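You operate a simulated robot arm through the tools that you are given. There is no shell and no other tool.

Carry out the task below with a simulated robot arm. There is one attempt and no reset: what you move stays moved.

TASK
Trim the air monitor to 20.9 %, then get a GOOD air test.
Fine: shut the blue knob cover again; hold AIR TEST till GOOD shows.

It is judged by the outcome, as a careful person would: the job done as asked, and still so three seconds after it is handed in. It fails if anything else is knocked over, pushed out of place, dropped, spilled or broken. A push-on lid holds only when it is set on centred and level and pressed home; a screw cap is set on level and turned clockwise until tight.

THE ROBOT
A 7-joint arm with a two-finger parallel gripper, fixed in place. Base frame: the origin is on the floor under the middle of its stand, x ahead of it, y to its left, z up. Readings come in mm, degrees, newtons and seconds.
With the tool pointing down near the work surface it reaches from about 100 to 780 mm from the base axis. Its first joint turns from -143.0 to 143.0 degrees. Payload 3 kg.
Tool frame: the origin (TCP) lies between the finger pads and is the grasp point; the fingertips stand 30 mm ahead of it; z points along the fingers, y is the line along which they close. The gripper opens to 94 mm. The fingers are 28 mm wide and 10 mm thick; the gripper's body (50 by 96 mm) begins 55 mm behind the TCP.
Orientation is that of the tool frame in the base frame, as a unit quaternion [w, x, y, z]. With the fingers straight down and closing along the base's y, the tool's x points along the base's -x, its y along +y and its z along -z.

THE INTERFACE
- The arm moves only by the tool jog_arm. Its argument "series" is a list of rows, each an object (a shift or turn left out is 0, a gripper value left out holds the last) with "translation": the shift along the tool's x, y, z in cm, a list of three; "turn": the turn, a rotation vector about the tool's x, y, z in degrees, a list of three. In form: [{"translation": [dx, dy, dz], "turn": [ax, ay, az]}, ...]. A call has 1 to 20 rows; each row is the pose to reach, as a shift and turn from the pose commanded when the call began, along the tool's axes at that moment. "grip" is the opening, from 0 (shut) to 1 (fully open), set as the call begins (left out, the last holds). Rows are played at 5 a second. More than 50 mm and 8.6 degrees between two rows, or a gripper value outside its range, and nothing of the call is played. A pose out of reach is approached as far as the arm can. The call stops where the force on the tool passes 90 N (or 10 N more than at its start, if that is more) or the arm is blocked; 0.2 s more then pass. Each finger travels about 72 mm/s and halts on what it meets, pressing with about 24 N; the grip force reading is that of the motor and also rises with nothing between the fingers. The clock runs only during rows and for 0.2 s after the last one: add rows that repeat a pose to give the fingers time. The reply holds the time, the measured pose of the TCP, the force on the tool along the base axes, the opening and the grip force, in the units named above and with some noise, with the torque about the TCP (base axes, N m) and any sound that the robot's microphone picked up.
- Cameras (640 x 400 px; columns grow to the right, rows downward): "scene" is fixed at [51.3, -499.9, 1837.2]; the picture's right is [0.68, -0.73, 0.00], its down [-0.40, -0.38, -0.84] and it looks along [0.61, 0.57, -0.55] (base axes); focal length 334 px, centre (320, 200). "wrist" rides on the gripper at [76, 14, -102] in the tool frame; the picture's right is [-0.18, 0.98, 0.00], its down [-0.75, -0.14, -0.64] and it looks along [-0.63, -0.12, 0.77] (tool axes); focal length 243 px, centre (320, 200). There is no depth. A picture from a camera that has moved, and an enlarged one, comes with that camera's place and axes in the base frame and with its lens. The place of the scene camera against the robot may be out by one fixed shift of up to 12 mm in any direction.
- get_image(camera): a new picture of that camera. The clock stands still meanwhile.
- inspect(camera, box): a new picture of the part [left, top, right, bottom] of that camera's present view, enlarged. The clock stands still meanwhile.
- finish_job(): hands the job in; it is judged then, once.

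Places have to be worked out from the pictures, the camera data and where the tool is seen. Open the gripper and draw the arm clear of the work before you hand the job in, unless the task says otherwise.

The tools are called after ">>>" as a command line: name --argument value ..., lists and objects as JSON in quotes. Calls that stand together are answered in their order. jog_arm: Moves the arm, as the interface text tells. Its arguments: {"type":"object","properties":{"series":{"type":"array","items":{"type":"object","properties":{"translation":{"type":"array","items":{"type":"number"}},"turn":{"type":"array","items":{"type":"number"}}}}},"grip":{"type":"number"}},"required":["series"]} The other tools are called the same way: get_image (camera) takes a picture; inspect (camera, box) takes an enlarged picture of a part of a camera's view; finish_job () hands the job in.

At the start:

```text
t: 0.0
eef_pos: [426.2, 144.0, 1365.3]
tool_rot: [0.0, 0.0, 1.0, 0.0]
force: [0.0, -0.7, -0.6]
wrist_torque: [-0.02, 0.01, -0.06]
finger_gap: 94.0
grip_force: 0.2
```

scene: 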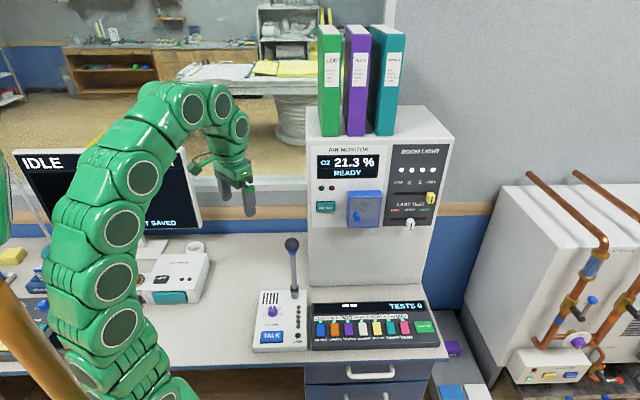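
wrist: 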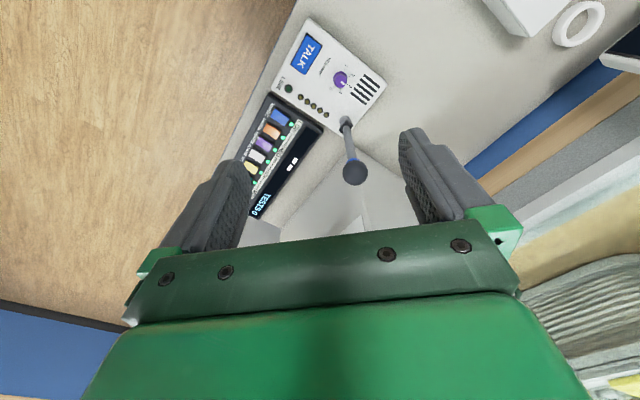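

I'll start by enlarging the air monitor and the bench panel to read the controls.

>>> inspect --camera "scene" --box '[300, 130, 460, 240]'

>>> inspect --camera "scene" --box '[240, 230, 460, 370]'

>>> inspect --camera "scene" --box '[310, 140, 390, 240]'

```text
3.64 times, centred on (380, 185) of scene
camera zoom: at [51.3, -499.9, 1837.2], right [0.68, -0.73, 0.0], down [-0.4, -0.38, -0.84], along [0.61, 0.57, -0.55], focal length 1213 px, centre (102, 254)
```

zoom: 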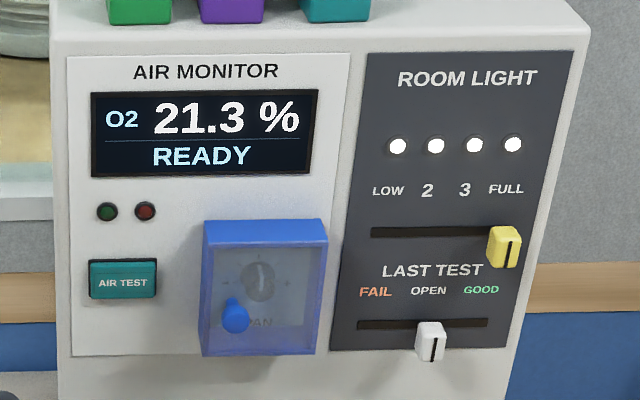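

```text
2.86 times, centred on (350, 300) of scene
camera zoom: at [51.3, -499.9, 1837.2], right [0.68, -0.73, 0.0], down [-0.4, -0.38, -0.84], along [0.61, 0.57, -0.55], focal length 953 px, centre (234, -86)
```

zoom: 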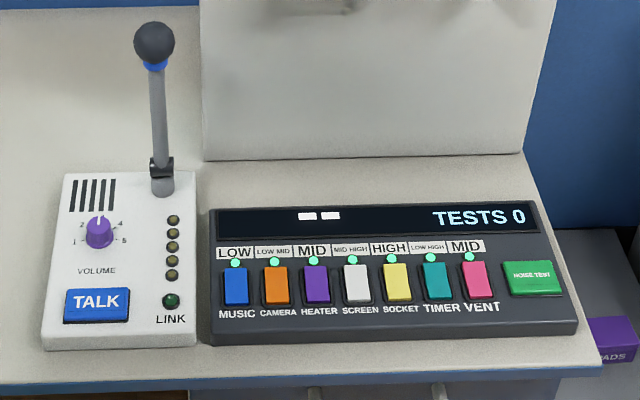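

```text
4.00 times, centred on (350, 190) of scene
camera zoom: at [51.3, -499.9, 1837.2], right [0.68, -0.73, 0.0], down [-0.4, -0.38, -0.84], along [0.61, 0.57, -0.55], focal length 1334 px, centre (200, 240)
```

zoom: 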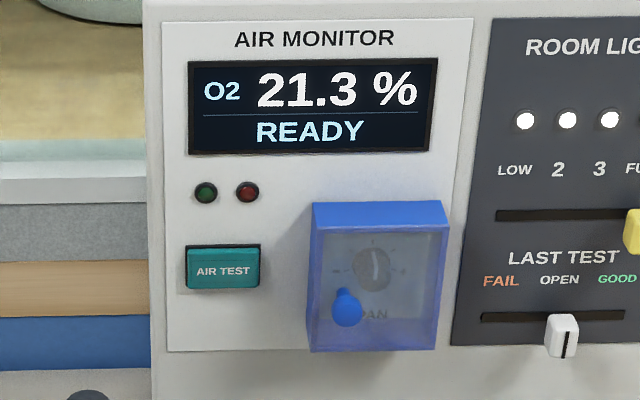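

The cabinet face appears to be turned about 45°, with its inward normal near (0.71, 0.70, 0). I'm turning the tool to point horizontally at it, and backing off to one side so the wrist camera can give a second view for triangulation.

>>> jog_arm --series '[{"translation": [-0.957, -1.457, 1.893], "turn": [-2.493, -6.071, -2.493]}, {"translation": [-1.914, -2.914, 3.786], "turn": [-4.986, -12.142, -4.986]}, {"translation": [-2.871, -4.371, 5.679], "turn": [-7.479, -18.213, -7.479]}, {"translation": [-3.828, -5.828, 7.572], "turn": [-9.972, -24.284, -9.972]}, {"translation": [-4.785, -7.285, 9.465], "turn": [-12.465, -30.355, -12.465]}, {"translation": [-5.742, -8.742, 11.358], "turn": [-14.958, -36.426, -14.958]}, {"translation": [-6.699, -10.199, 13.251], "turn": [-17.451, -42.497, -17.451]}, {"translation": [-7.656, -11.656, 15.144], "turn": [-19.944, -48.568, -19.944]}, {"translation": [-8.613, -13.113, 17.037], "turn": [-22.437, -54.639, -22.437]}, {"translation": [-9.57, -14.57, 18.93], "turn": [-24.93, -60.71, -24.93]}, {"translation": [-10.527, -16.027, 20.823], "turn": [-27.423, -66.781, -27.423]}, {"translation": [-11.484, -17.484, 22.716], "turn": [-29.916, -72.852, -29.916]}, {"translation": [-12.441, -18.941, 24.609], "turn": [-32.409, -78.923, -32.409]}, {"translation": [-13.4, -20.4, 26.5], "turn": [-34.9, -85.0, -34.9]}, {"translation": [-13.4, -20.4, 26.5], "turn": [-34.9, -85.0, -34.9]}]' --grip 1

>>> get_image --camera "wrist"

>>> get_image --camera "scene"

```text
t: 3.2
eef_pos: [560.3, -61.1, 1099.6]
tool_rot: [0.654, -0.269, 0.653, 0.27]
force: [-0.3, -0.3, -0.4]
wrist_torque: [-0.01, -0.03, 0.0]
finger_gap: 94.3
grip_force: 0.0
out of reach, approached as far as the arm can: row 11, 12, 13
```

```text
taken
camera wrist: at [475.6, -123.5, 1022.5], right [-0.69, 0.7, 0.18], down [-0.36, -0.55, 0.75], along [0.63, 0.45, 0.63], focal length 243 px, centre (320, 200)
```

wrist: 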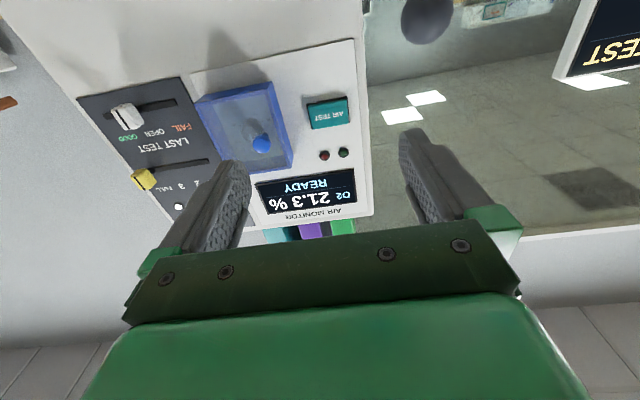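

```text
taken
```

scene: 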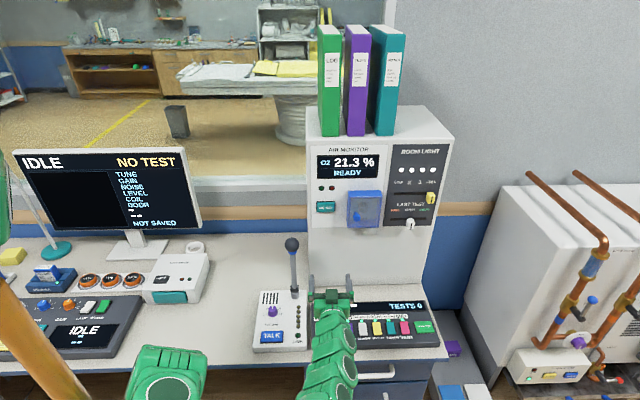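

The wrist camera sees the monitor (upside down). I'll enlarge it for accurate pixel positions.

>>> inspect --camera "wrist" --box '[180, 60, 380, 240]'

>>> inspect --camera "scene" --box '[300, 130, 440, 240]'

```text
2.22 times, centred on (280, 150) of wrist
camera zoom: at [475.6, -123.5, 1022.5], right [-0.69, 0.7, 0.18], down [-0.36, -0.55, 0.75], along [0.63, 0.45, 0.63], focal length 539 px, centre (409, 311)
```

zoom: 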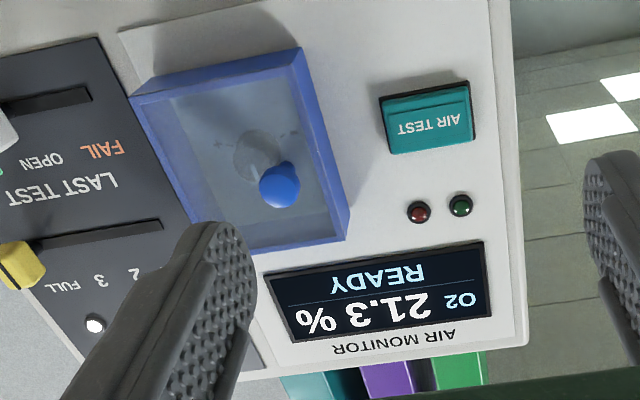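

```text
3.64 times, centred on (370, 185) of scene
camera zoom: at [51.3, -499.9, 1837.2], right [0.68, -0.73, 0.0], down [-0.4, -0.38, -0.84], along [0.61, 0.57, -0.55], focal length 1213 px, centre (138, 254)
```

zoom: 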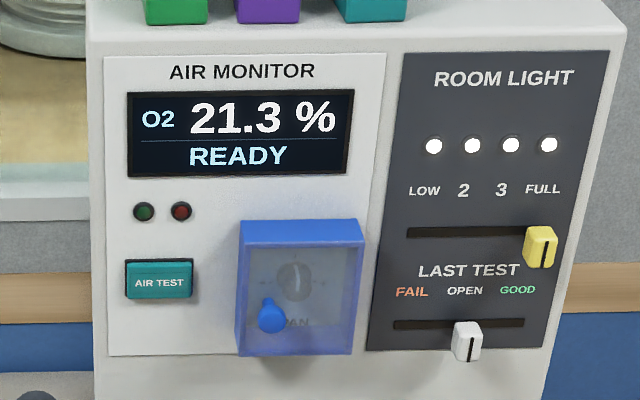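

Triangulating from the two views puts AIR TEST near (770, 150, 1171) and the blue ball handle near (798, 30, 1173), standing about 65 mm off the face. I need to find the hinge side and fix the scene camera offset, so I'm moving along the face for another wrist view.

>>> jog_arm --series '[{"translation": [-0.5, -3, 1]}, {"translation": [-1, -6, 2]}, {"translation": [-1.5, -9, 3]}, {"translation": [-2, -12, 4]}, {"translation": [-2.5, -15, 5]}, {"translation": [-3, -18, 6]}, {"translation": [-3, -18, 6]}]'

>>> get_image --camera "wrist"

>>> get_image --camera "scene"

```text
t: 4.8
eef_pos: [729.4, -146.6, 1129.1]
tool_rot: [0.654, -0.269, 0.654, 0.269]
force: [-0.2, 0.1, -0.1]
wrist_torque: [0.02, -0.01, -0.02]
finger_gap: 93.9
grip_force: 0.1
```

```text
taken
camera wrist: at [645.4, -209.7, 1052.2], right [-0.69, 0.7, 0.18], down [-0.36, -0.55, 0.75], along [0.63, 0.46, 0.63], focal length 243 px, centre (320, 200)
```

wrist: 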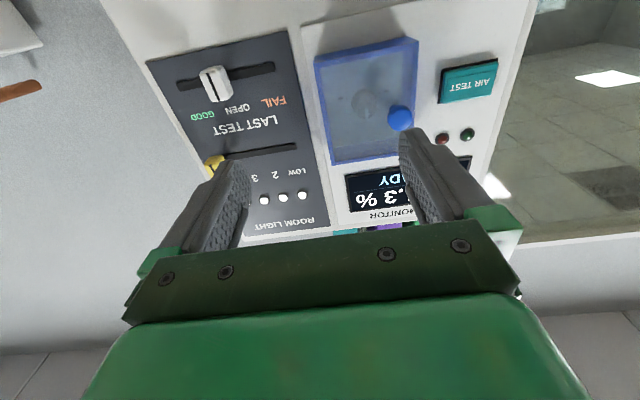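

```text
taken
```

scene: 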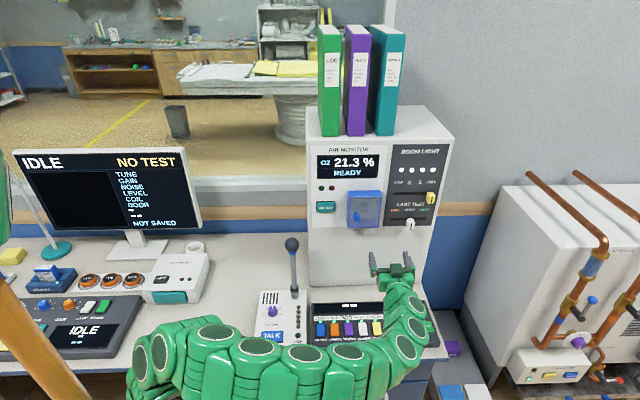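

>>> inspect --camera "wrist" --box '[290, 20, 510, 170]'

>>> inspect --camera "wrist" --box '[300, 30, 430, 175]'

```text
2.67 times, centred on (400, 95) of wrist
camera zoom: at [645.4, -209.7, 1052.2], right [-0.69, 0.7, 0.18], down [-0.36, -0.55, 0.75], along [0.63, 0.46, 0.63], focal length 647 px, centre (107, 480)
```

zoom: 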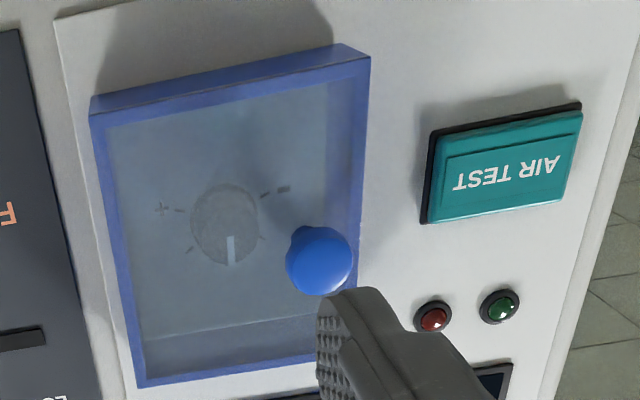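

```text
2.76 times, centred on (365, 102) of wrist
camera zoom: at [645.4, -209.7, 1052.2], right [-0.69, 0.7, 0.18], down [-0.36, -0.55, 0.75], along [0.63, 0.46, 0.63], focal length 669 px, centre (196, 469)
```

zoom: 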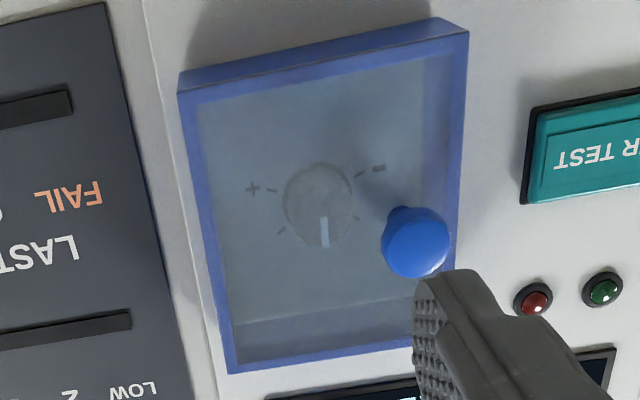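

The wrist-only triangulation is consistent. In face coordinates (Y to the left, Z into the face) the ball handle is at about Y=-535, Z=575, h=1169, and the face is at Z≈643. The cover spans Y -506 to -619, so the hinge is probably on the right. I'm lining up in front of the ball and stopping short of it.

>>> jog_arm --series '[{"translation": [-1.3, 2.1, 2]}, {"translation": [-2.7, 4.2, 4]}, {"translation": [-4, 6.2, 6]}, {"translation": [-4, 8.25, 8]}, {"translation": [-4, 8.25, 10]}, {"translation": [-4, 8.25, 10]}]' --grip 0.6

>>> get_image --camera "wrist"

>>> inspect --camera "scene" --box '[300, 130, 460, 240]'

```text
t: 6.2
eef_pos: [743.0, -18.8, 1171.1]
tool_rot: [0.654, -0.269, 0.654, 0.268]
force: [0.8, 0.6, -0.4]
wrist_torque: [0.0, 0.02, -0.01]
finger_gap: 56.7
grip_force: 0.1
```

```text
taken
camera wrist: at [658.3, -80.7, 1093.5], right [-0.69, 0.7, 0.18], down [-0.36, -0.55, 0.75], along [0.63, 0.46, 0.63], focal length 243 px, centre (320, 200)
```

wrist: 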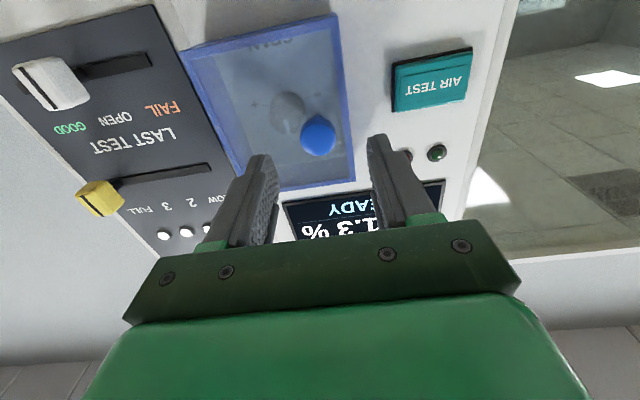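

```text
3.64 times, centred on (380, 185) of scene
camera zoom: at [51.3, -499.9, 1837.2], right [0.68, -0.73, 0.0], down [-0.4, -0.38, -0.84], along [0.61, 0.57, -0.55], focal length 1213 px, centre (102, 254)
```

zoom: 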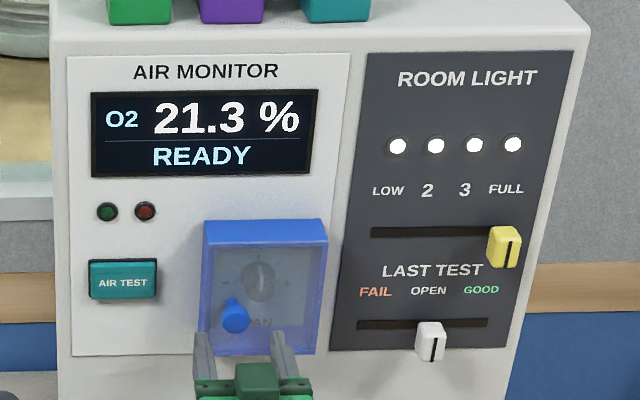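

>>> inspect --camera "wrist" --box '[170, 0, 390, 200]'

```text
2.00 times, centred on (280, 100) of wrist
camera zoom: at [658.3, -80.7, 1093.5], right [-0.69, 0.7, 0.18], down [-0.36, -0.55, 0.75], along [0.63, 0.46, 0.63], focal length 485 px, centre (400, 400)
```

zoom: 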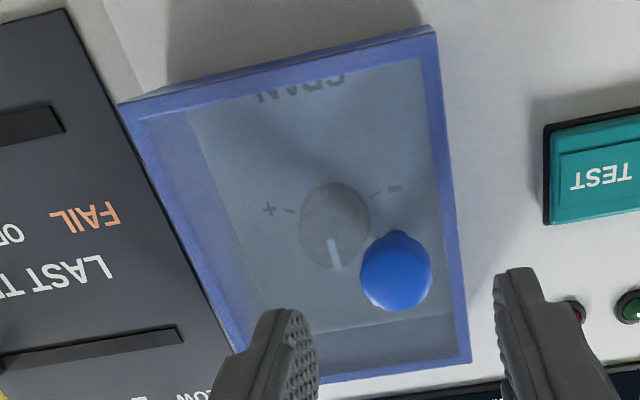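

The cover front is at Z≈600 and the ball (about 25 mm across) is centred at Z≈575. I'm advancing until the fingertips are about 10 mm past the ball centre, then closing on it.

>>> jog_arm --series '[{"translation": [0.1, 0.05, 1.5]}, {"translation": [0.2, 0.1, 3]}, {"translation": [0.2, 0.1, 4.0]}, {"translation": [0.2, 0.1, 4.0]}]' --grip 0.5

>>> inspect --camera "wrist" --box '[200, 40, 440, 240]'

```text
t: 7.2
eef_pos: [770.2, 11.9, 1168.1]
tool_rot: [0.654, -0.269, 0.654, 0.269]
force: [-0.6, 0.4, -0.2]
wrist_torque: [0.0, 0.02, 0.01]
finger_gap: 47.1
grip_force: 0.0
```

```text
2.00 times, centred on (320, 140) of wrist
camera zoom: at [686.2, -50.9, 1091.1], right [-0.69, 0.7, 0.18], down [-0.36, -0.55, 0.75], along [0.63, 0.46, 0.63], focal length 485 px, centre (320, 320)
```

zoom: 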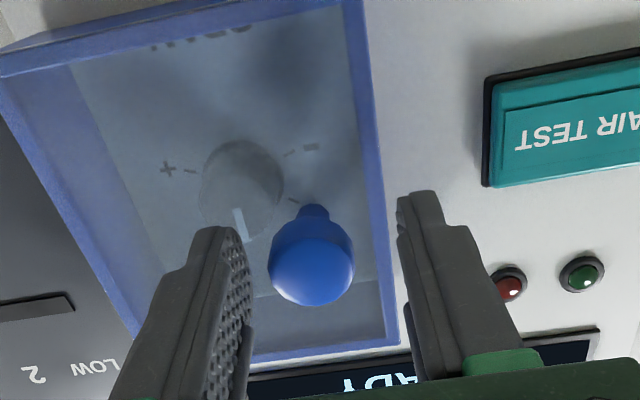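

The ball sits between the finger pads, roughly centred. Closing on it now.

>>> jog_arm --series '[{"translation": [0, 0, 0]}, {"translation": [0, 0, 0]}, {"translation": [0, 0, 0]}]' --grip 0

>>> inspect --camera "wrist" --box '[200, 40, 440, 240]'

```text
t: 8.0
eef_pos: [771.2, 9.2, 1168.9]
tool_rot: [0.654, -0.267, 0.655, 0.268]
force: [39.0, -18.7, 5.7]
wrist_torque: [-0.16, 0.19, -0.79]
finger_gap: 25.5
grip_force: 45.0
```

```text
2.00 times, centred on (320, 140) of wrist
camera zoom: at [686.8, -52.7, 1090.9], right [-0.69, 0.7, 0.18], down [-0.36, -0.55, 0.75], along [0.63, 0.45, 0.63], focal length 485 px, centre (320, 320)
```

zoom: 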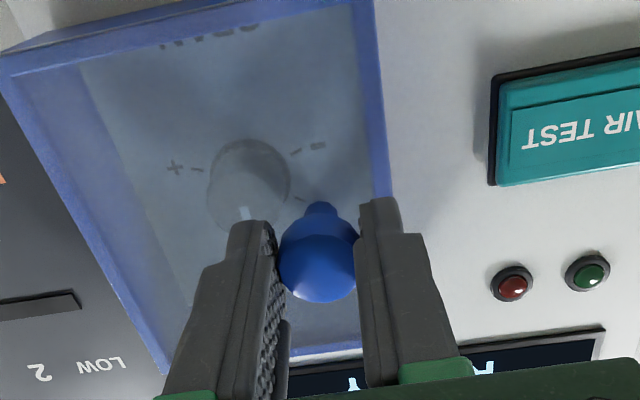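

The ball is gripped (25.5 mm), but there's a side load of about 40 N because the tool sits a few mm left of the ball. I'm shifting right to relieve it.

>>> jog_arm --series '[{"translation": [0, -0.15, 0]}, {"translation": [0, -0.3, 0]}, {"translation": [0, -0.3, 0]}]'

```text
t: 8.8
eef_pos: [771.7, 10.1, 1168.9]
tool_rot: [0.654, -0.27, 0.654, 0.27]
force: [-27.4, -21.4, -10.8]
wrist_torque: [-0.06, 0.06, 0.05]
finger_gap: 25.4
grip_force: 44.8
```

The side load is gone. Now I'm pulling out gently with a small rightward shift; the reaction force should show where the hinge is.

>>> jog_arm --series '[{"translation": [0, -0.06, -0.1]}, {"translation": [0, -0.12, -0.2]}, {"translation": [0, -0.18, -0.3]}, {"translation": [0, -0.24, -0.4]}, {"translation": [0, -0.3, -0.5]}, {"translation": [0, -0.3, -0.5]}]'

>>> inspect --camera "wrist" --box '[200, 20, 440, 220]'

```text
t: 10.2
eef_pos: [771.1, 5.0, 1167.0]
tool_rot: [0.654, -0.269, 0.654, 0.269]
force: [0.9, 7.8, 0.5]
wrist_torque: [0.02, -0.05, 0.98]
finger_gap: 25.7
grip_force: 45.1
```

```text
2.00 times, centred on (320, 120) of wrist
camera zoom: at [686.9, -57.8, 1090.9], right [-0.69, 0.7, 0.18], down [-0.36, -0.55, 0.75], along [0.63, 0.46, 0.63], focal length 485 px, centre (320, 360)
```

zoom: 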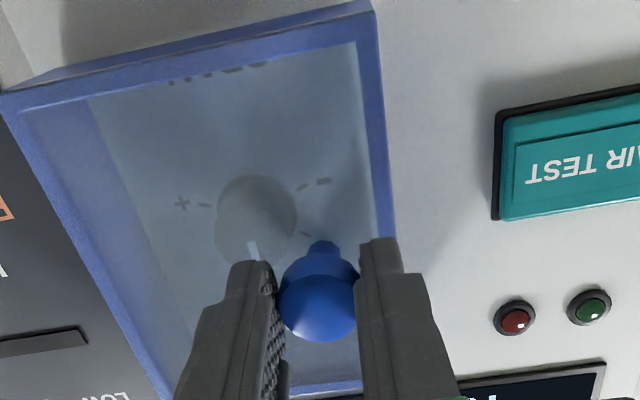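

The cover moves out freely with only small forces, which fits a hinge near the face on the right side. I'm following that arc further, to about 12°.

>>> jog_arm --series '[{"translation": [0, -0.33, -0.32]}, {"translation": [0, -0.66, -0.64]}, {"translation": [0, -0.98, -0.93]}, {"translation": [0, -1.26, -1.17]}, {"translation": [0, -1.26, -1.17]}]'

>>> inspect --camera "wrist" --box '[200, 0, 440, 200]'

>>> inspect --camera "scene" --box '[300, 130, 460, 240]'

```text
t: 11.4
eef_pos: [771.8, -14.2, 1168.2]
tool_rot: [0.654, -0.268, 0.654, 0.268]
force: [-50.2, 2.3, -11.1]
wrist_torque: [-0.25, 0.1, 1.32]
finger_gap: 27.3
grip_force: 45.4
```

```text
2.00 times, centred on (320, 100) of wrist
camera zoom: at [687.0, -75.4, 1091.1], right [-0.69, 0.7, 0.18], down [-0.36, -0.55, 0.75], along [0.63, 0.46, 0.63], focal length 485 px, centre (320, 400)
```

zoom: 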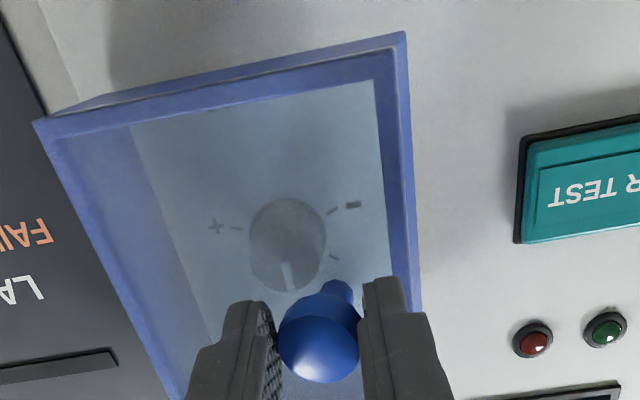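

```text
3.64 times, centred on (380, 185) of scene
camera zoom: at [51.3, -499.9, 1837.2], right [0.68, -0.73, 0.0], down [-0.4, -0.38, -0.84], along [0.61, 0.57, -0.55], focal length 1213 px, centre (102, 254)
```

zoom: 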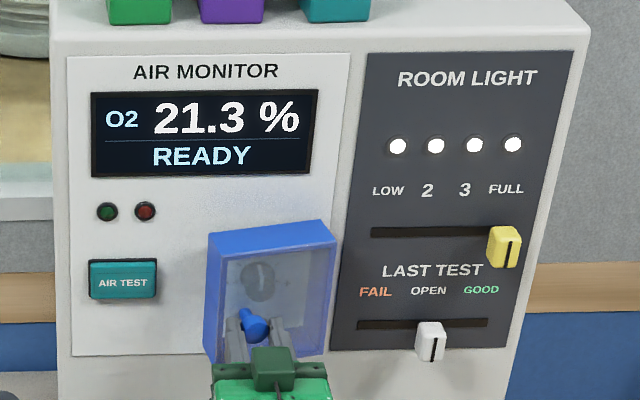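

The cover is now open about 13°. The side load is growing because the handle turns in the fingers, so I'm releasing the ball and backing straight out. I'll push the cover the rest of the way from its left edge.

>>> jog_arm --series '[{"translation": [0, 0.2, 0]}, {"translation": [0, 0.2, 0]}, {"translation": [0, 0.2, -0.5]}, {"translation": [0, 0.2, -2]}, {"translation": [0, 0.2, -4]}, {"translation": [0, 0.2, -6]}, {"translation": [0, 0.2, -6]}]' --grip 0.6

>>> get_image --camera "wrist"

>>> inspect --camera "scene" --box '[300, 130, 460, 240]'

```text
t: 13.0
eef_pos: [727.4, -53.0, 1167.6]
tool_rot: [0.654, -0.269, 0.654, 0.269]
force: [-0.9, -0.2, -0.8]
wrist_torque: [0.01, -0.03, -0.03]
finger_gap: 56.6
grip_force: 0.0
```

```text
taken
camera wrist: at [642.9, -116.0, 1090.8], right [-0.69, 0.7, 0.18], down [-0.36, -0.55, 0.75], along [0.63, 0.46, 0.63], focal length 243 px, centre (320, 200)
```

wrist: 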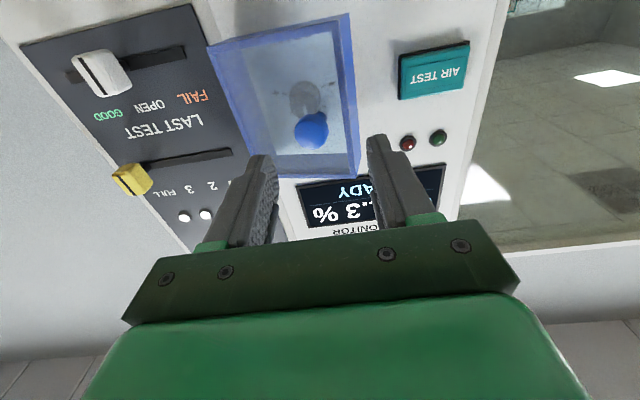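

```text
3.64 times, centred on (380, 185) of scene
camera zoom: at [51.3, -499.9, 1837.2], right [0.68, -0.73, 0.0], down [-0.4, -0.38, -0.84], along [0.61, 0.57, -0.55], focal length 1213 px, centre (102, 254)
```

zoom: 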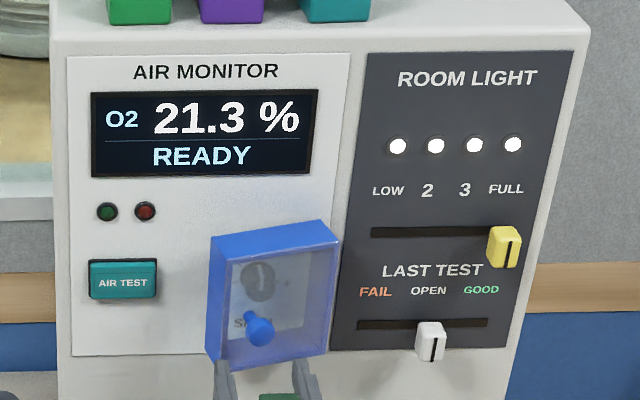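

The cover stays where I left it, so there's no spring. I'm closing the fingers and moving to the left of the cover, above AIR TEST, then in until the tips are about 12 mm off the face.

>>> jog_arm --series '[{"translation": [-1.2, 2.1, 0]}, {"translation": [-2.4, 4.3, 0]}, {"translation": [-3.7, 6.4, 0]}, {"translation": [-3.7, 6.4, 3]}, {"translation": [-3.7, 6.4, 6]}, {"translation": [-3.7, 6.4, 8]}, {"translation": [-3.7, 6.4, 8]}]' --grip 0

>>> get_image --camera "wrist"

>>> inspect --camera "scene" --box '[300, 130, 460, 240]'

```text
t: 14.6
eef_pos: [741.0, 47.4, 1206.7]
tool_rot: [0.654, -0.269, 0.654, 0.269]
force: [0.5, -0.7, -0.5]
wrist_torque: [-0.02, -0.03, 0.01]
finger_gap: 0.2
grip_force: 23.9
```

```text
taken
camera wrist: at [656.2, -14.0, 1128.1], right [-0.69, 0.7, 0.18], down [-0.36, -0.55, 0.75], along [0.63, 0.46, 0.63], focal length 243 px, centre (320, 200)
```

wrist: 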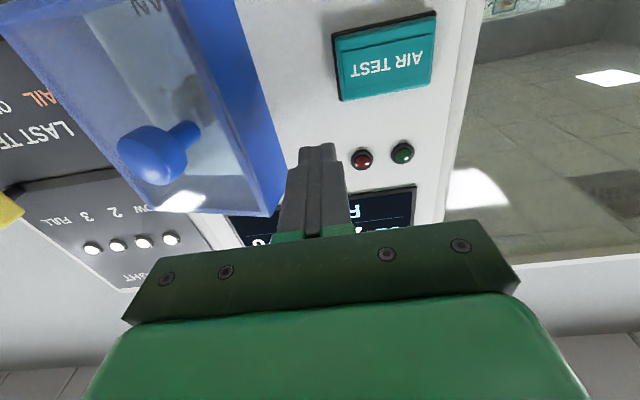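

```text
3.64 times, centred on (380, 185) of scene
camera zoom: at [51.3, -499.9, 1837.2], right [0.68, -0.73, 0.0], down [-0.4, -0.38, -0.84], along [0.61, 0.57, -0.55], focal length 1213 px, centre (102, 254)
```

zoom: 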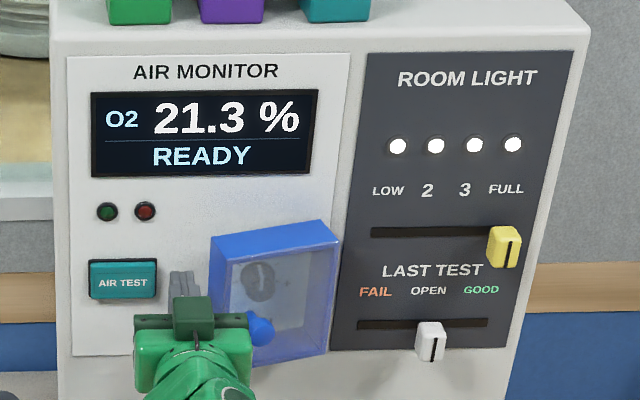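

The closed fingers are just left of the cover's left wall and clear of AIR TEST and the LEDs. I'm advancing until the tips are about 10–13 mm from the face, watching the force.

>>> jog_arm --series '[{"translation": [0, 0, 1.5]}, {"translation": [0, 0, 3]}, {"translation": [0, 0, 3.9]}, {"translation": [0, 0, 3.9]}]'

>>> get_image --camera "wrist"

>>> inspect --camera "scene" --box '[300, 130, 460, 240]'

```text
t: 15.6
eef_pos: [767.3, 75.7, 1205.2]
tool_rot: [0.654, -0.269, 0.654, 0.268]
force: [-0.2, 0.2, 0.5]
wrist_torque: [0.0, 0.01, 0.03]
finger_gap: 0.0
grip_force: 23.5
```

```text
taken
camera wrist: at [683.0, 13.5, 1128.2], right [-0.69, 0.7, 0.18], down [-0.36, -0.55, 0.75], along [0.63, 0.46, 0.63], focal length 243 px, centre (320, 200)
```

wrist: 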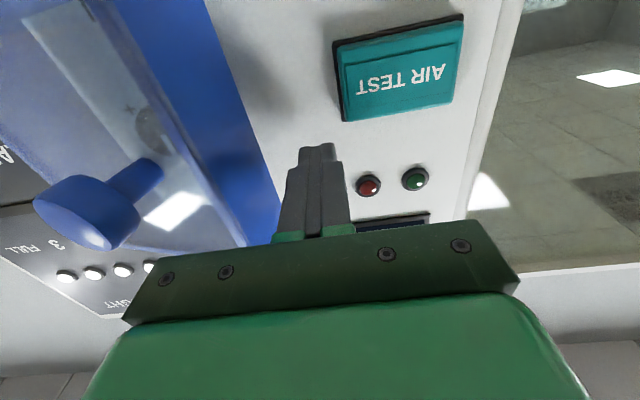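

```text
3.64 times, centred on (380, 185) of scene
camera zoom: at [51.3, -499.9, 1837.2], right [0.68, -0.73, 0.0], down [-0.4, -0.38, -0.84], along [0.61, 0.57, -0.55], focal length 1213 px, centre (102, 254)
```

zoom: 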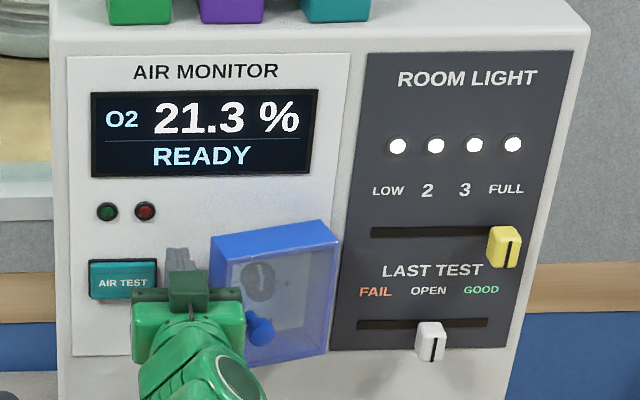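

No contact yet. Now sweeping right slowly against the cover's left wall to swing it open, while watching the forces.

>>> jog_arm --series '[{"translation": [0, -0.7, 0]}, {"translation": [0, -1.4, 0]}, {"translation": [0, -2.0, -0.1]}, {"translation": [0, -2.5, -0.3]}, {"translation": [0, -3.0, -0.5]}, {"translation": [0, -3.0, -0.5]}]'

>>> inspect --camera "scene" --box '[300, 130, 460, 240]'

>>> get_image --camera "wrist"

```text
t: 16.8
eef_pos: [779.8, 60.0, 1206.2]
tool_rot: [0.652, -0.276, 0.65, 0.276]
force: [-15.5, 6.4, 1.6]
wrist_torque: [0.02, 0.01, -0.08]
finger_gap: 0.3
grip_force: 24.0
stopped in row 6: the force on the tool passed its limit at 101 N (the readings are from after the stop); the commanded pose is now the measured one
```

```text
3.64 times, centred on (380, 185) of scene
camera zoom: at [51.3, -499.9, 1837.2], right [0.68, -0.73, 0.0], down [-0.4, -0.38, -0.84], along [0.61, 0.57, -0.55], focal length 1213 px, centre (102, 254)
```

zoom: 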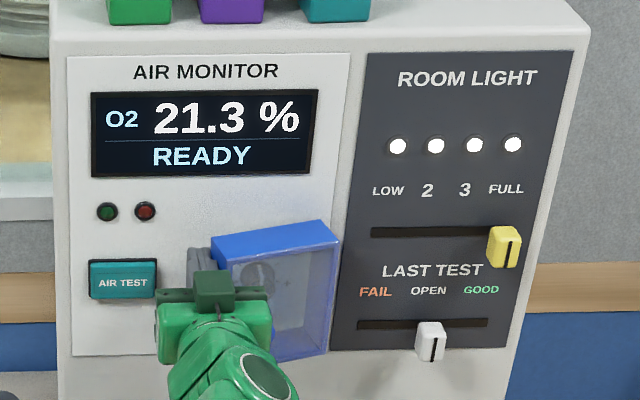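

```text
taken
camera wrist: at [697.7, -3.4, 1128.7], right [-0.71, 0.68, 0.18], down [-0.35, -0.56, 0.75], along [0.62, 0.47, 0.63], focal length 243 px, centre (320, 200)
```

wrist: 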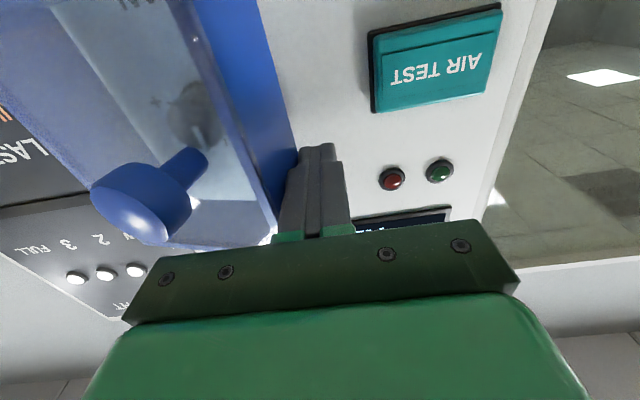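

The push jammed at 101 N because friction locks it at this shallow angle. The tip still overlaps the wall's rear edge by about 7 mm, so I'm keeping light sideways pressure and dragging outward along the arc so friction helps the cover open.

>>> jog_arm --series '[{"translation": [0, -0.15, 0]}, {"translation": [0, -0.3, -0.45]}, {"translation": [0, -0.45, -0.9]}, {"translation": [0, -0.6, -1.35]}, {"translation": [0, -0.78, -1.8]}, {"translation": [0, -0.98, -2.2]}, {"translation": [0, -1.2, -2.65]}, {"translation": [0, -1.2, -2.65]}]'

>>> inspect --camera "scene" --box '[300, 130, 460, 240]'

>>> get_image --camera "wrist"

```text
t: 18.6
eef_pos: [771.3, 31.2, 1205.9]
tool_rot: [0.653, -0.276, 0.65, 0.275]
force: [-69.9, 18.0, -1.7]
wrist_torque: [0.24, 0.93, 0.6]
finger_gap: 0.0
grip_force: 23.6
```

```text
3.64 times, centred on (380, 185) of scene
camera zoom: at [51.3, -499.9, 1837.2], right [0.68, -0.73, 0.0], down [-0.4, -0.38, -0.84], along [0.61, 0.57, -0.55], focal length 1213 px, centre (102, 254)
```

zoom: 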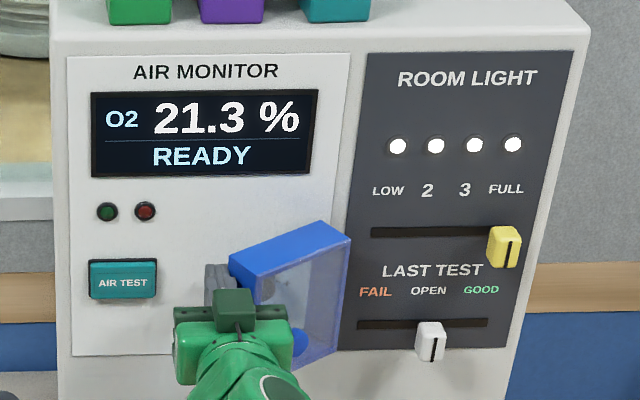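

```text
taken
camera wrist: at [687.5, -32.5, 1128.7], right [-0.71, 0.69, 0.18], down [-0.35, -0.56, 0.75], along [0.62, 0.47, 0.63], focal length 243 px, centre (320, 200)
```

wrist: 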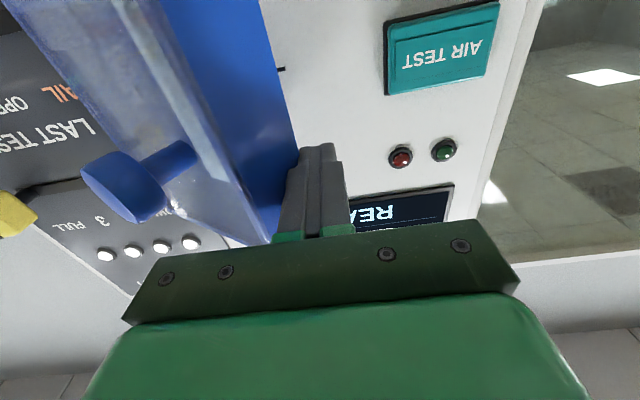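

It's working: the cover is now open about 34° and the angle is past the friction lock. Continuing along the arc with less preload.

>>> jog_arm --series '[{"translation": [0, -0.15, -0.45]}, {"translation": [0, -0.5, -0.9]}, {"translation": [0, -0.85, -1.3]}, {"translation": [0, -1.25, -1.7]}, {"translation": [0, -1.7, -2.0]}, {"translation": [0, -2.1, -2.3]}, {"translation": [0, -2.7, -2.7]}, {"translation": [0, -3.3, -3.0]}, {"translation": [0, -3.3, -3.0]}]'

>>> inspect --camera "scene" --box '[300, 130, 460, 240]'

>>> get_image --camera "wrist"

```text
t: 20.6
eef_pos: [774.7, -13.7, 1204.9]
tool_rot: [0.653, -0.275, 0.65, 0.275]
force: [-0.7, 0.5, -0.6]
wrist_torque: [-0.01, -0.02, 0.03]
finger_gap: 0.0
grip_force: 24.0
```

```text
3.64 times, centred on (380, 185) of scene
camera zoom: at [51.3, -499.9, 1837.2], right [0.68, -0.73, 0.0], down [-0.4, -0.38, -0.84], along [0.61, 0.57, -0.55], focal length 1213 px, centre (102, 254)
```

zoom: 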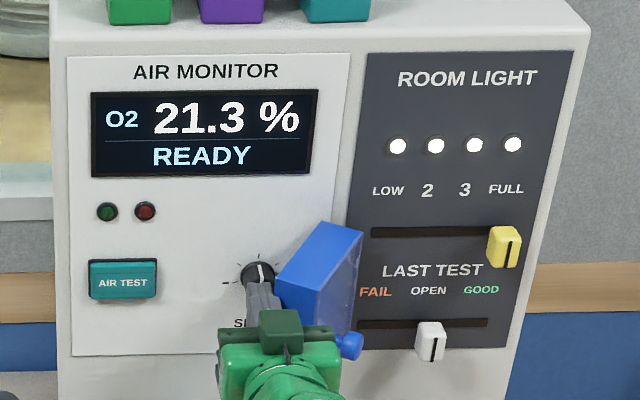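

```text
taken
camera wrist: at [691.5, -77.1, 1127.3], right [-0.7, 0.69, 0.18], down [-0.35, -0.56, 0.75], along [0.62, 0.47, 0.63], focal length 243 px, centre (320, 200)
```

wrist: 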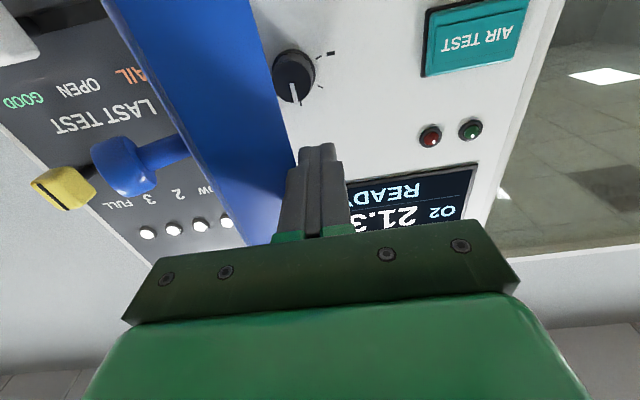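

The cover is open about 60° with zero load and the SPAN knob is exposed, pointer at 12 o'clock. I'm pushing the cover right towards 88–90°.

>>> jog_arm --series '[{"translation": [0, -0.8, 0]}, {"translation": [0, -1.6, 0]}, {"translation": [0, -2.4, 0]}, {"translation": [0, -3.2, 0]}, {"translation": [0, -4.0, 0]}, {"translation": [0, -4.6, 0]}, {"translation": [0, -5.0, 0]}, {"translation": [0, -5.0, 0]}]'

>>> inspect --camera "scene" --box '[300, 130, 460, 240]'

>>> get_image --camera "wrist"

```text
t: 21.1
eef_pos: [780.5, -25.4, 1204.7]
tool_rot: [0.653, -0.275, 0.65, 0.274]
force: [-42.8, -17.2, 1.9]
wrist_torque: [0.01, 0.17, -0.53]
finger_gap: 0.0
grip_force: 23.9
stopped in row 2: the force on the tool passed its limit at 107 N (the readings are from after the stop); the commanded pose is now the measured one
```

```text
3.64 times, centred on (380, 185) of scene
camera zoom: at [51.3, -499.9, 1837.2], right [0.68, -0.73, 0.0], down [-0.4, -0.38, -0.84], along [0.61, 0.57, -0.55], focal length 1213 px, centre (102, 254)
```

zoom: 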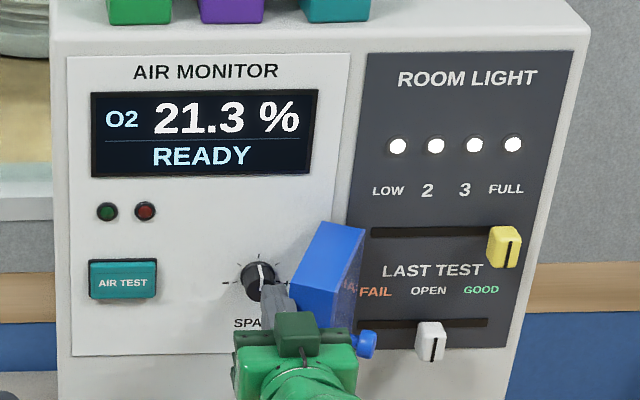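

```text
taken
camera wrist: at [698.1, -88.4, 1127.1], right [-0.7, 0.69, 0.18], down [-0.35, -0.56, 0.75], along [0.62, 0.47, 0.63], focal length 243 px, centre (320, 200)
```

wrist: 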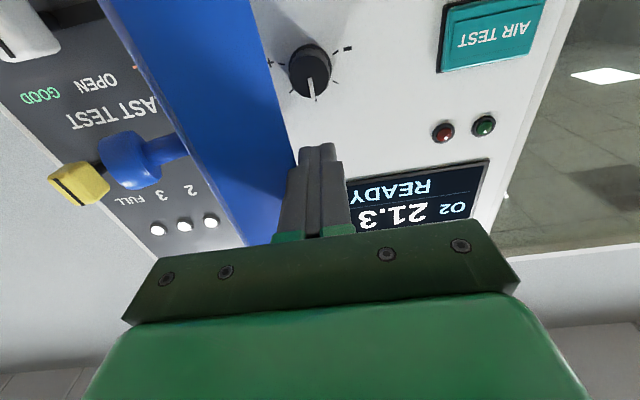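

The push stopped at 107 N with the cover at about 67–70°, which could be a hinge stop or a snag. I'm backing off left and out to look.

>>> jog_arm --series '[{"translation": [0, 0.6, 0]}, {"translation": [0, 1.5, -1]}, {"translation": [0, 2, -4]}, {"translation": [0, 2, -7]}, {"translation": [0, 2, -9]}, {"translation": [0, 2, -9]}]'

>>> get_image --camera "wrist"

>>> inspect --camera "scene" --box '[320, 160, 430, 240]'

```text
t: 22.6
eef_pos: [705.4, -73.7, 1203.0]
tool_rot: [0.652, -0.276, 0.651, 0.276]
force: [0.0, -0.7, -0.7]
wrist_torque: [-0.02, 0.02, 0.01]
finger_gap: 0.0
grip_force: 23.5
```

```text
taken
camera wrist: at [622.3, -136.5, 1125.5], right [-0.7, 0.69, 0.18], down [-0.35, -0.56, 0.75], along [0.62, 0.47, 0.63], focal length 243 px, centre (320, 200)
```

wrist: 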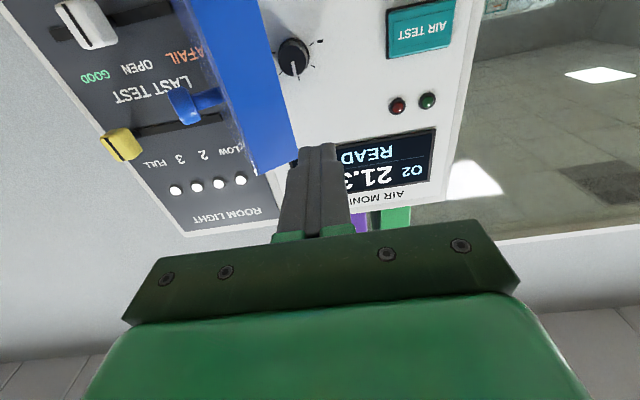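

```text
5.00 times, centred on (375, 200) of scene
camera zoom: at [51.3, -499.9, 1837.2], right [0.68, -0.73, 0.0], down [-0.4, -0.38, -0.84], along [0.61, 0.57, -0.55], focal length 1667 px, centre (45, 200)
```

zoom: 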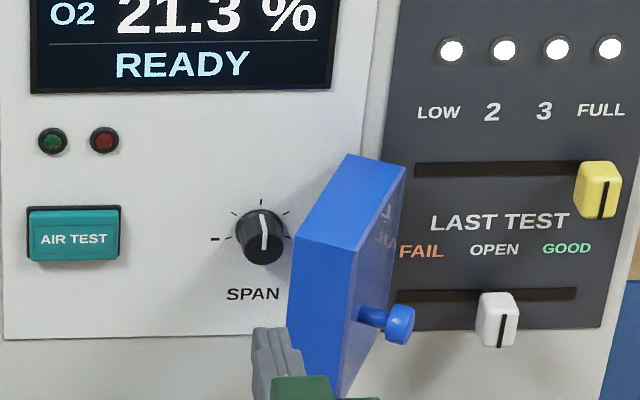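

>>> inspect --camera "wrist" --box '[150, 0, 350, 190]'

```text
2.11 times, centred on (250, 95) of wrist
camera zoom: at [622.3, -136.5, 1125.5], right [-0.7, 0.69, 0.18], down [-0.35, -0.56, 0.75], along [0.62, 0.47, 0.63], focal length 511 px, centre (467, 421)
```

zoom: 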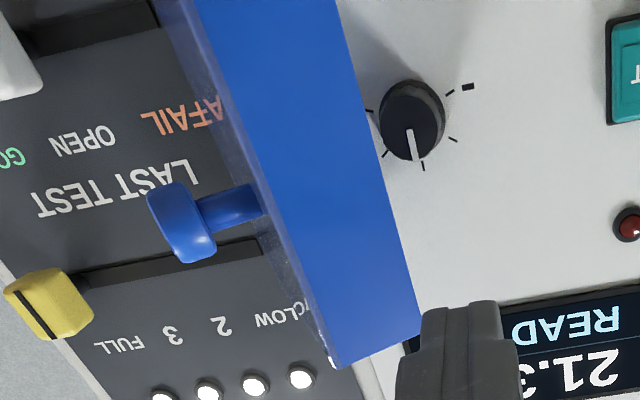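

The cover sits at about 68°. The blocked reaction matches the cover's edge catching on the step in the finger rather than a hinge stop. I'm straightening the tool and placing the finger so that only the last ~12 mm of the tip passes the cover edge.

>>> jog_arm --series '[{"translation": [0, -0.2, 2], "turn": [0.4, 0, 0]}, {"translation": [0, -0.4, 4], "turn": [0.8, 0, 0]}, {"translation": [0, -0.6, 6], "turn": [1.15, 0, 0]}, {"translation": [0, -0.74, 7.0], "turn": [1.15, 0, 0]}, {"translation": [0, -0.74, 7.0], "turn": [1.15, 0, 0]}]'

>>> inspect --camera "wrist" --box '[200, 50, 400, 250]'

>>> inspect --camera "scene" --box '[320, 160, 430, 240]'

```text
t: 23.8
eef_pos: [760.0, -28.5, 1203.6]
tool_rot: [0.655, -0.268, 0.653, 0.268]
force: [-0.3, -1.0, -0.3]
wrist_torque: [-0.01, 0.02, 0.01]
finger_gap: 0.1
grip_force: 23.4
```

```text
2.00 times, centred on (300, 150) of wrist
camera zoom: at [675.6, -90.2, 1126.3], right [-0.69, 0.7, 0.18], down [-0.36, -0.55, 0.75], along [0.63, 0.45, 0.63], focal length 485 px, centre (360, 300)
```

zoom: 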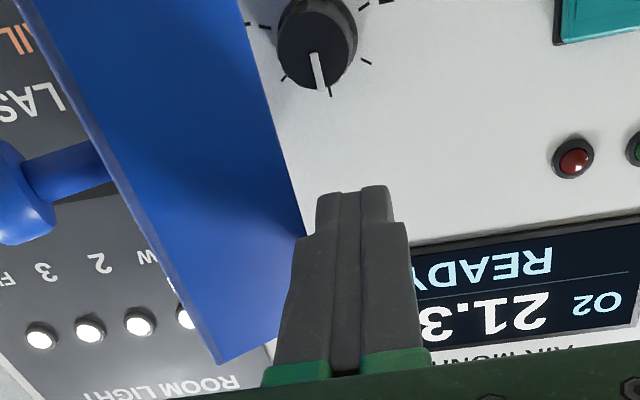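

```text
5.00 times, centred on (375, 200) of scene
camera zoom: at [51.3, -499.9, 1837.2], right [0.68, -0.73, 0.0], down [-0.4, -0.38, -0.84], along [0.61, 0.57, -0.55], focal length 1667 px, centre (45, 200)
```

zoom: 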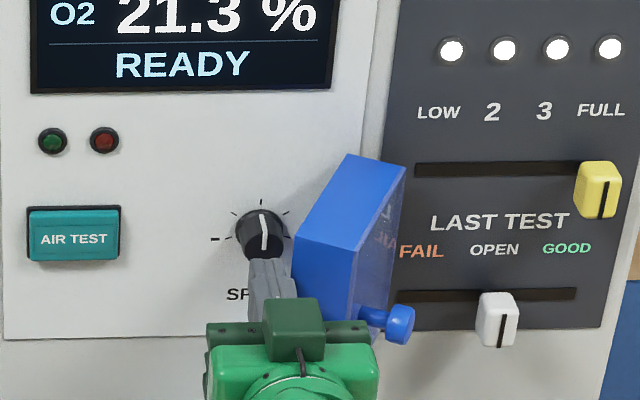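

The narrow tip section is only about 12 mm long, so I'm easing back 4 mm and pushing right while drifting slightly outward with the cover edge.

>>> jog_arm --series '[{"translation": [0, 0, -0.4]}, {"translation": [0, -0.6, -0.5]}, {"translation": [0, -1.2, -0.6]}, {"translation": [0, -1.8, -0.7]}, {"translation": [0, -2.4, -0.8]}, {"translation": [0, -3.0, -0.9]}, {"translation": [0, -3.5, -0.9]}, {"translation": [0, -3.5, -0.9]}]'

>>> inspect --camera "wrist" --box '[200, 50, 400, 250]'

>>> inspect --camera "scene" --box '[320, 160, 430, 240]'

```text
t: 25.6
eef_pos: [776.5, -61.1, 1202.4]
tool_rot: [0.655, -0.269, 0.653, 0.268]
force: [0.6, 0.0, -0.5]
wrist_torque: [-0.01, 0.06, 0.0]
finger_gap: 0.0
grip_force: 24.1
```

```text
2.00 times, centred on (300, 150) of wrist
camera zoom: at [692.7, -122.5, 1126.0], right [-0.69, 0.7, 0.18], down [-0.36, -0.55, 0.75], along [0.63, 0.45, 0.63], focal length 485 px, centre (360, 300)
```

zoom: 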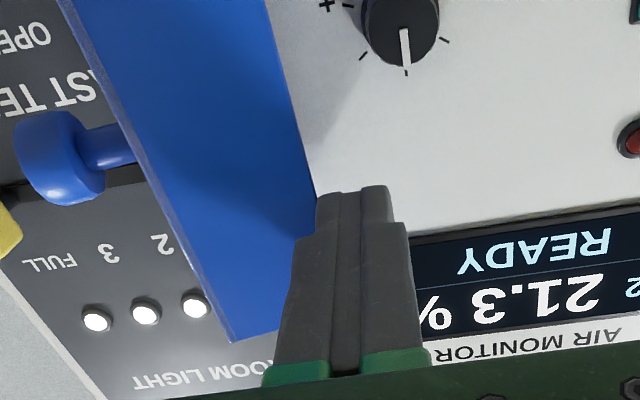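

```text
5.00 times, centred on (375, 200) of scene
camera zoom: at [51.3, -499.9, 1837.2], right [0.68, -0.73, 0.0], down [-0.4, -0.38, -0.84], along [0.61, 0.57, -0.55], focal length 1667 px, centre (45, 200)
```

zoom: 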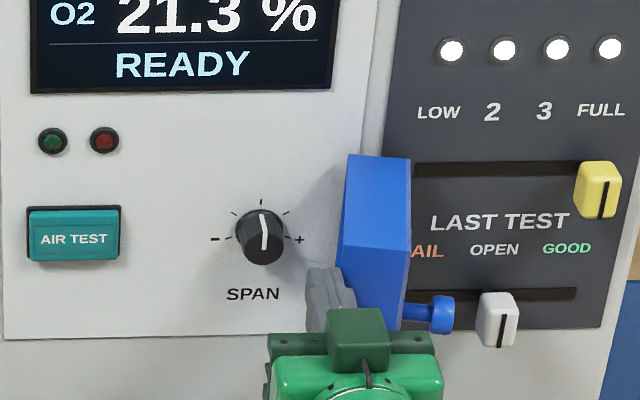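

The cover is near 85° with no resistance, so there was no hinge stop. I'm continuing right to open it past 90°.

>>> jog_arm --series '[{"translation": [0, -0.5, 0]}, {"translation": [0, -1.0, 0]}, {"translation": [0, -1.5, 0]}, {"translation": [0, -2.0, 0]}, {"translation": [0, -2.5, 0]}, {"translation": [0, -3.0, 0]}, {"translation": [0, -3.0, 0]}]'

>>> inspect --camera "wrist" --box '[200, 50, 400, 250]'

>>> inspect --camera "scene" --box '[320, 160, 430, 240]'

```text
t: 27.1
eef_pos: [798.8, -82.4, 1204.1]
tool_rot: [0.655, -0.269, 0.654, 0.269]
force: [-0.1, 0.2, 0.0]
wrist_torque: [0.01, 0.0, -0.01]
finger_gap: 0.0
grip_force: 24.6
```

```text
2.00 times, centred on (300, 150) of wrist
camera zoom: at [713.8, -143.8, 1126.5], right [-0.69, 0.7, 0.18], down [-0.36, -0.55, 0.75], along [0.63, 0.45, 0.63], focal length 485 px, centre (360, 300)
```

zoom: 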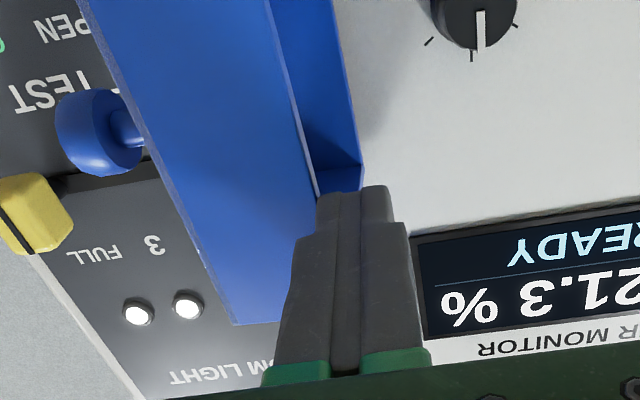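

```text
5.00 times, centred on (375, 200) of scene
camera zoom: at [51.3, -499.9, 1837.2], right [0.68, -0.73, 0.0], down [-0.4, -0.38, -0.84], along [0.61, 0.57, -0.55], focal length 1667 px, centre (45, 200)
```

zoom: 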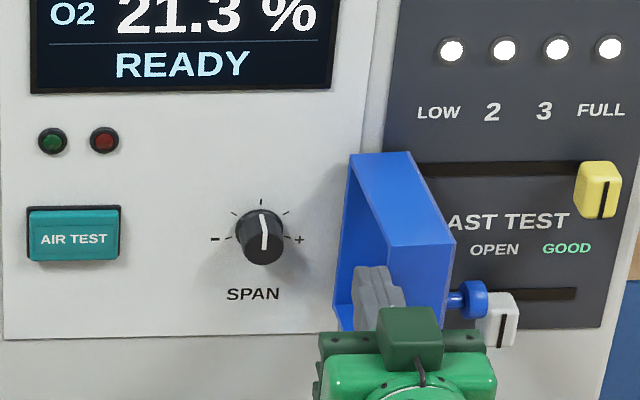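

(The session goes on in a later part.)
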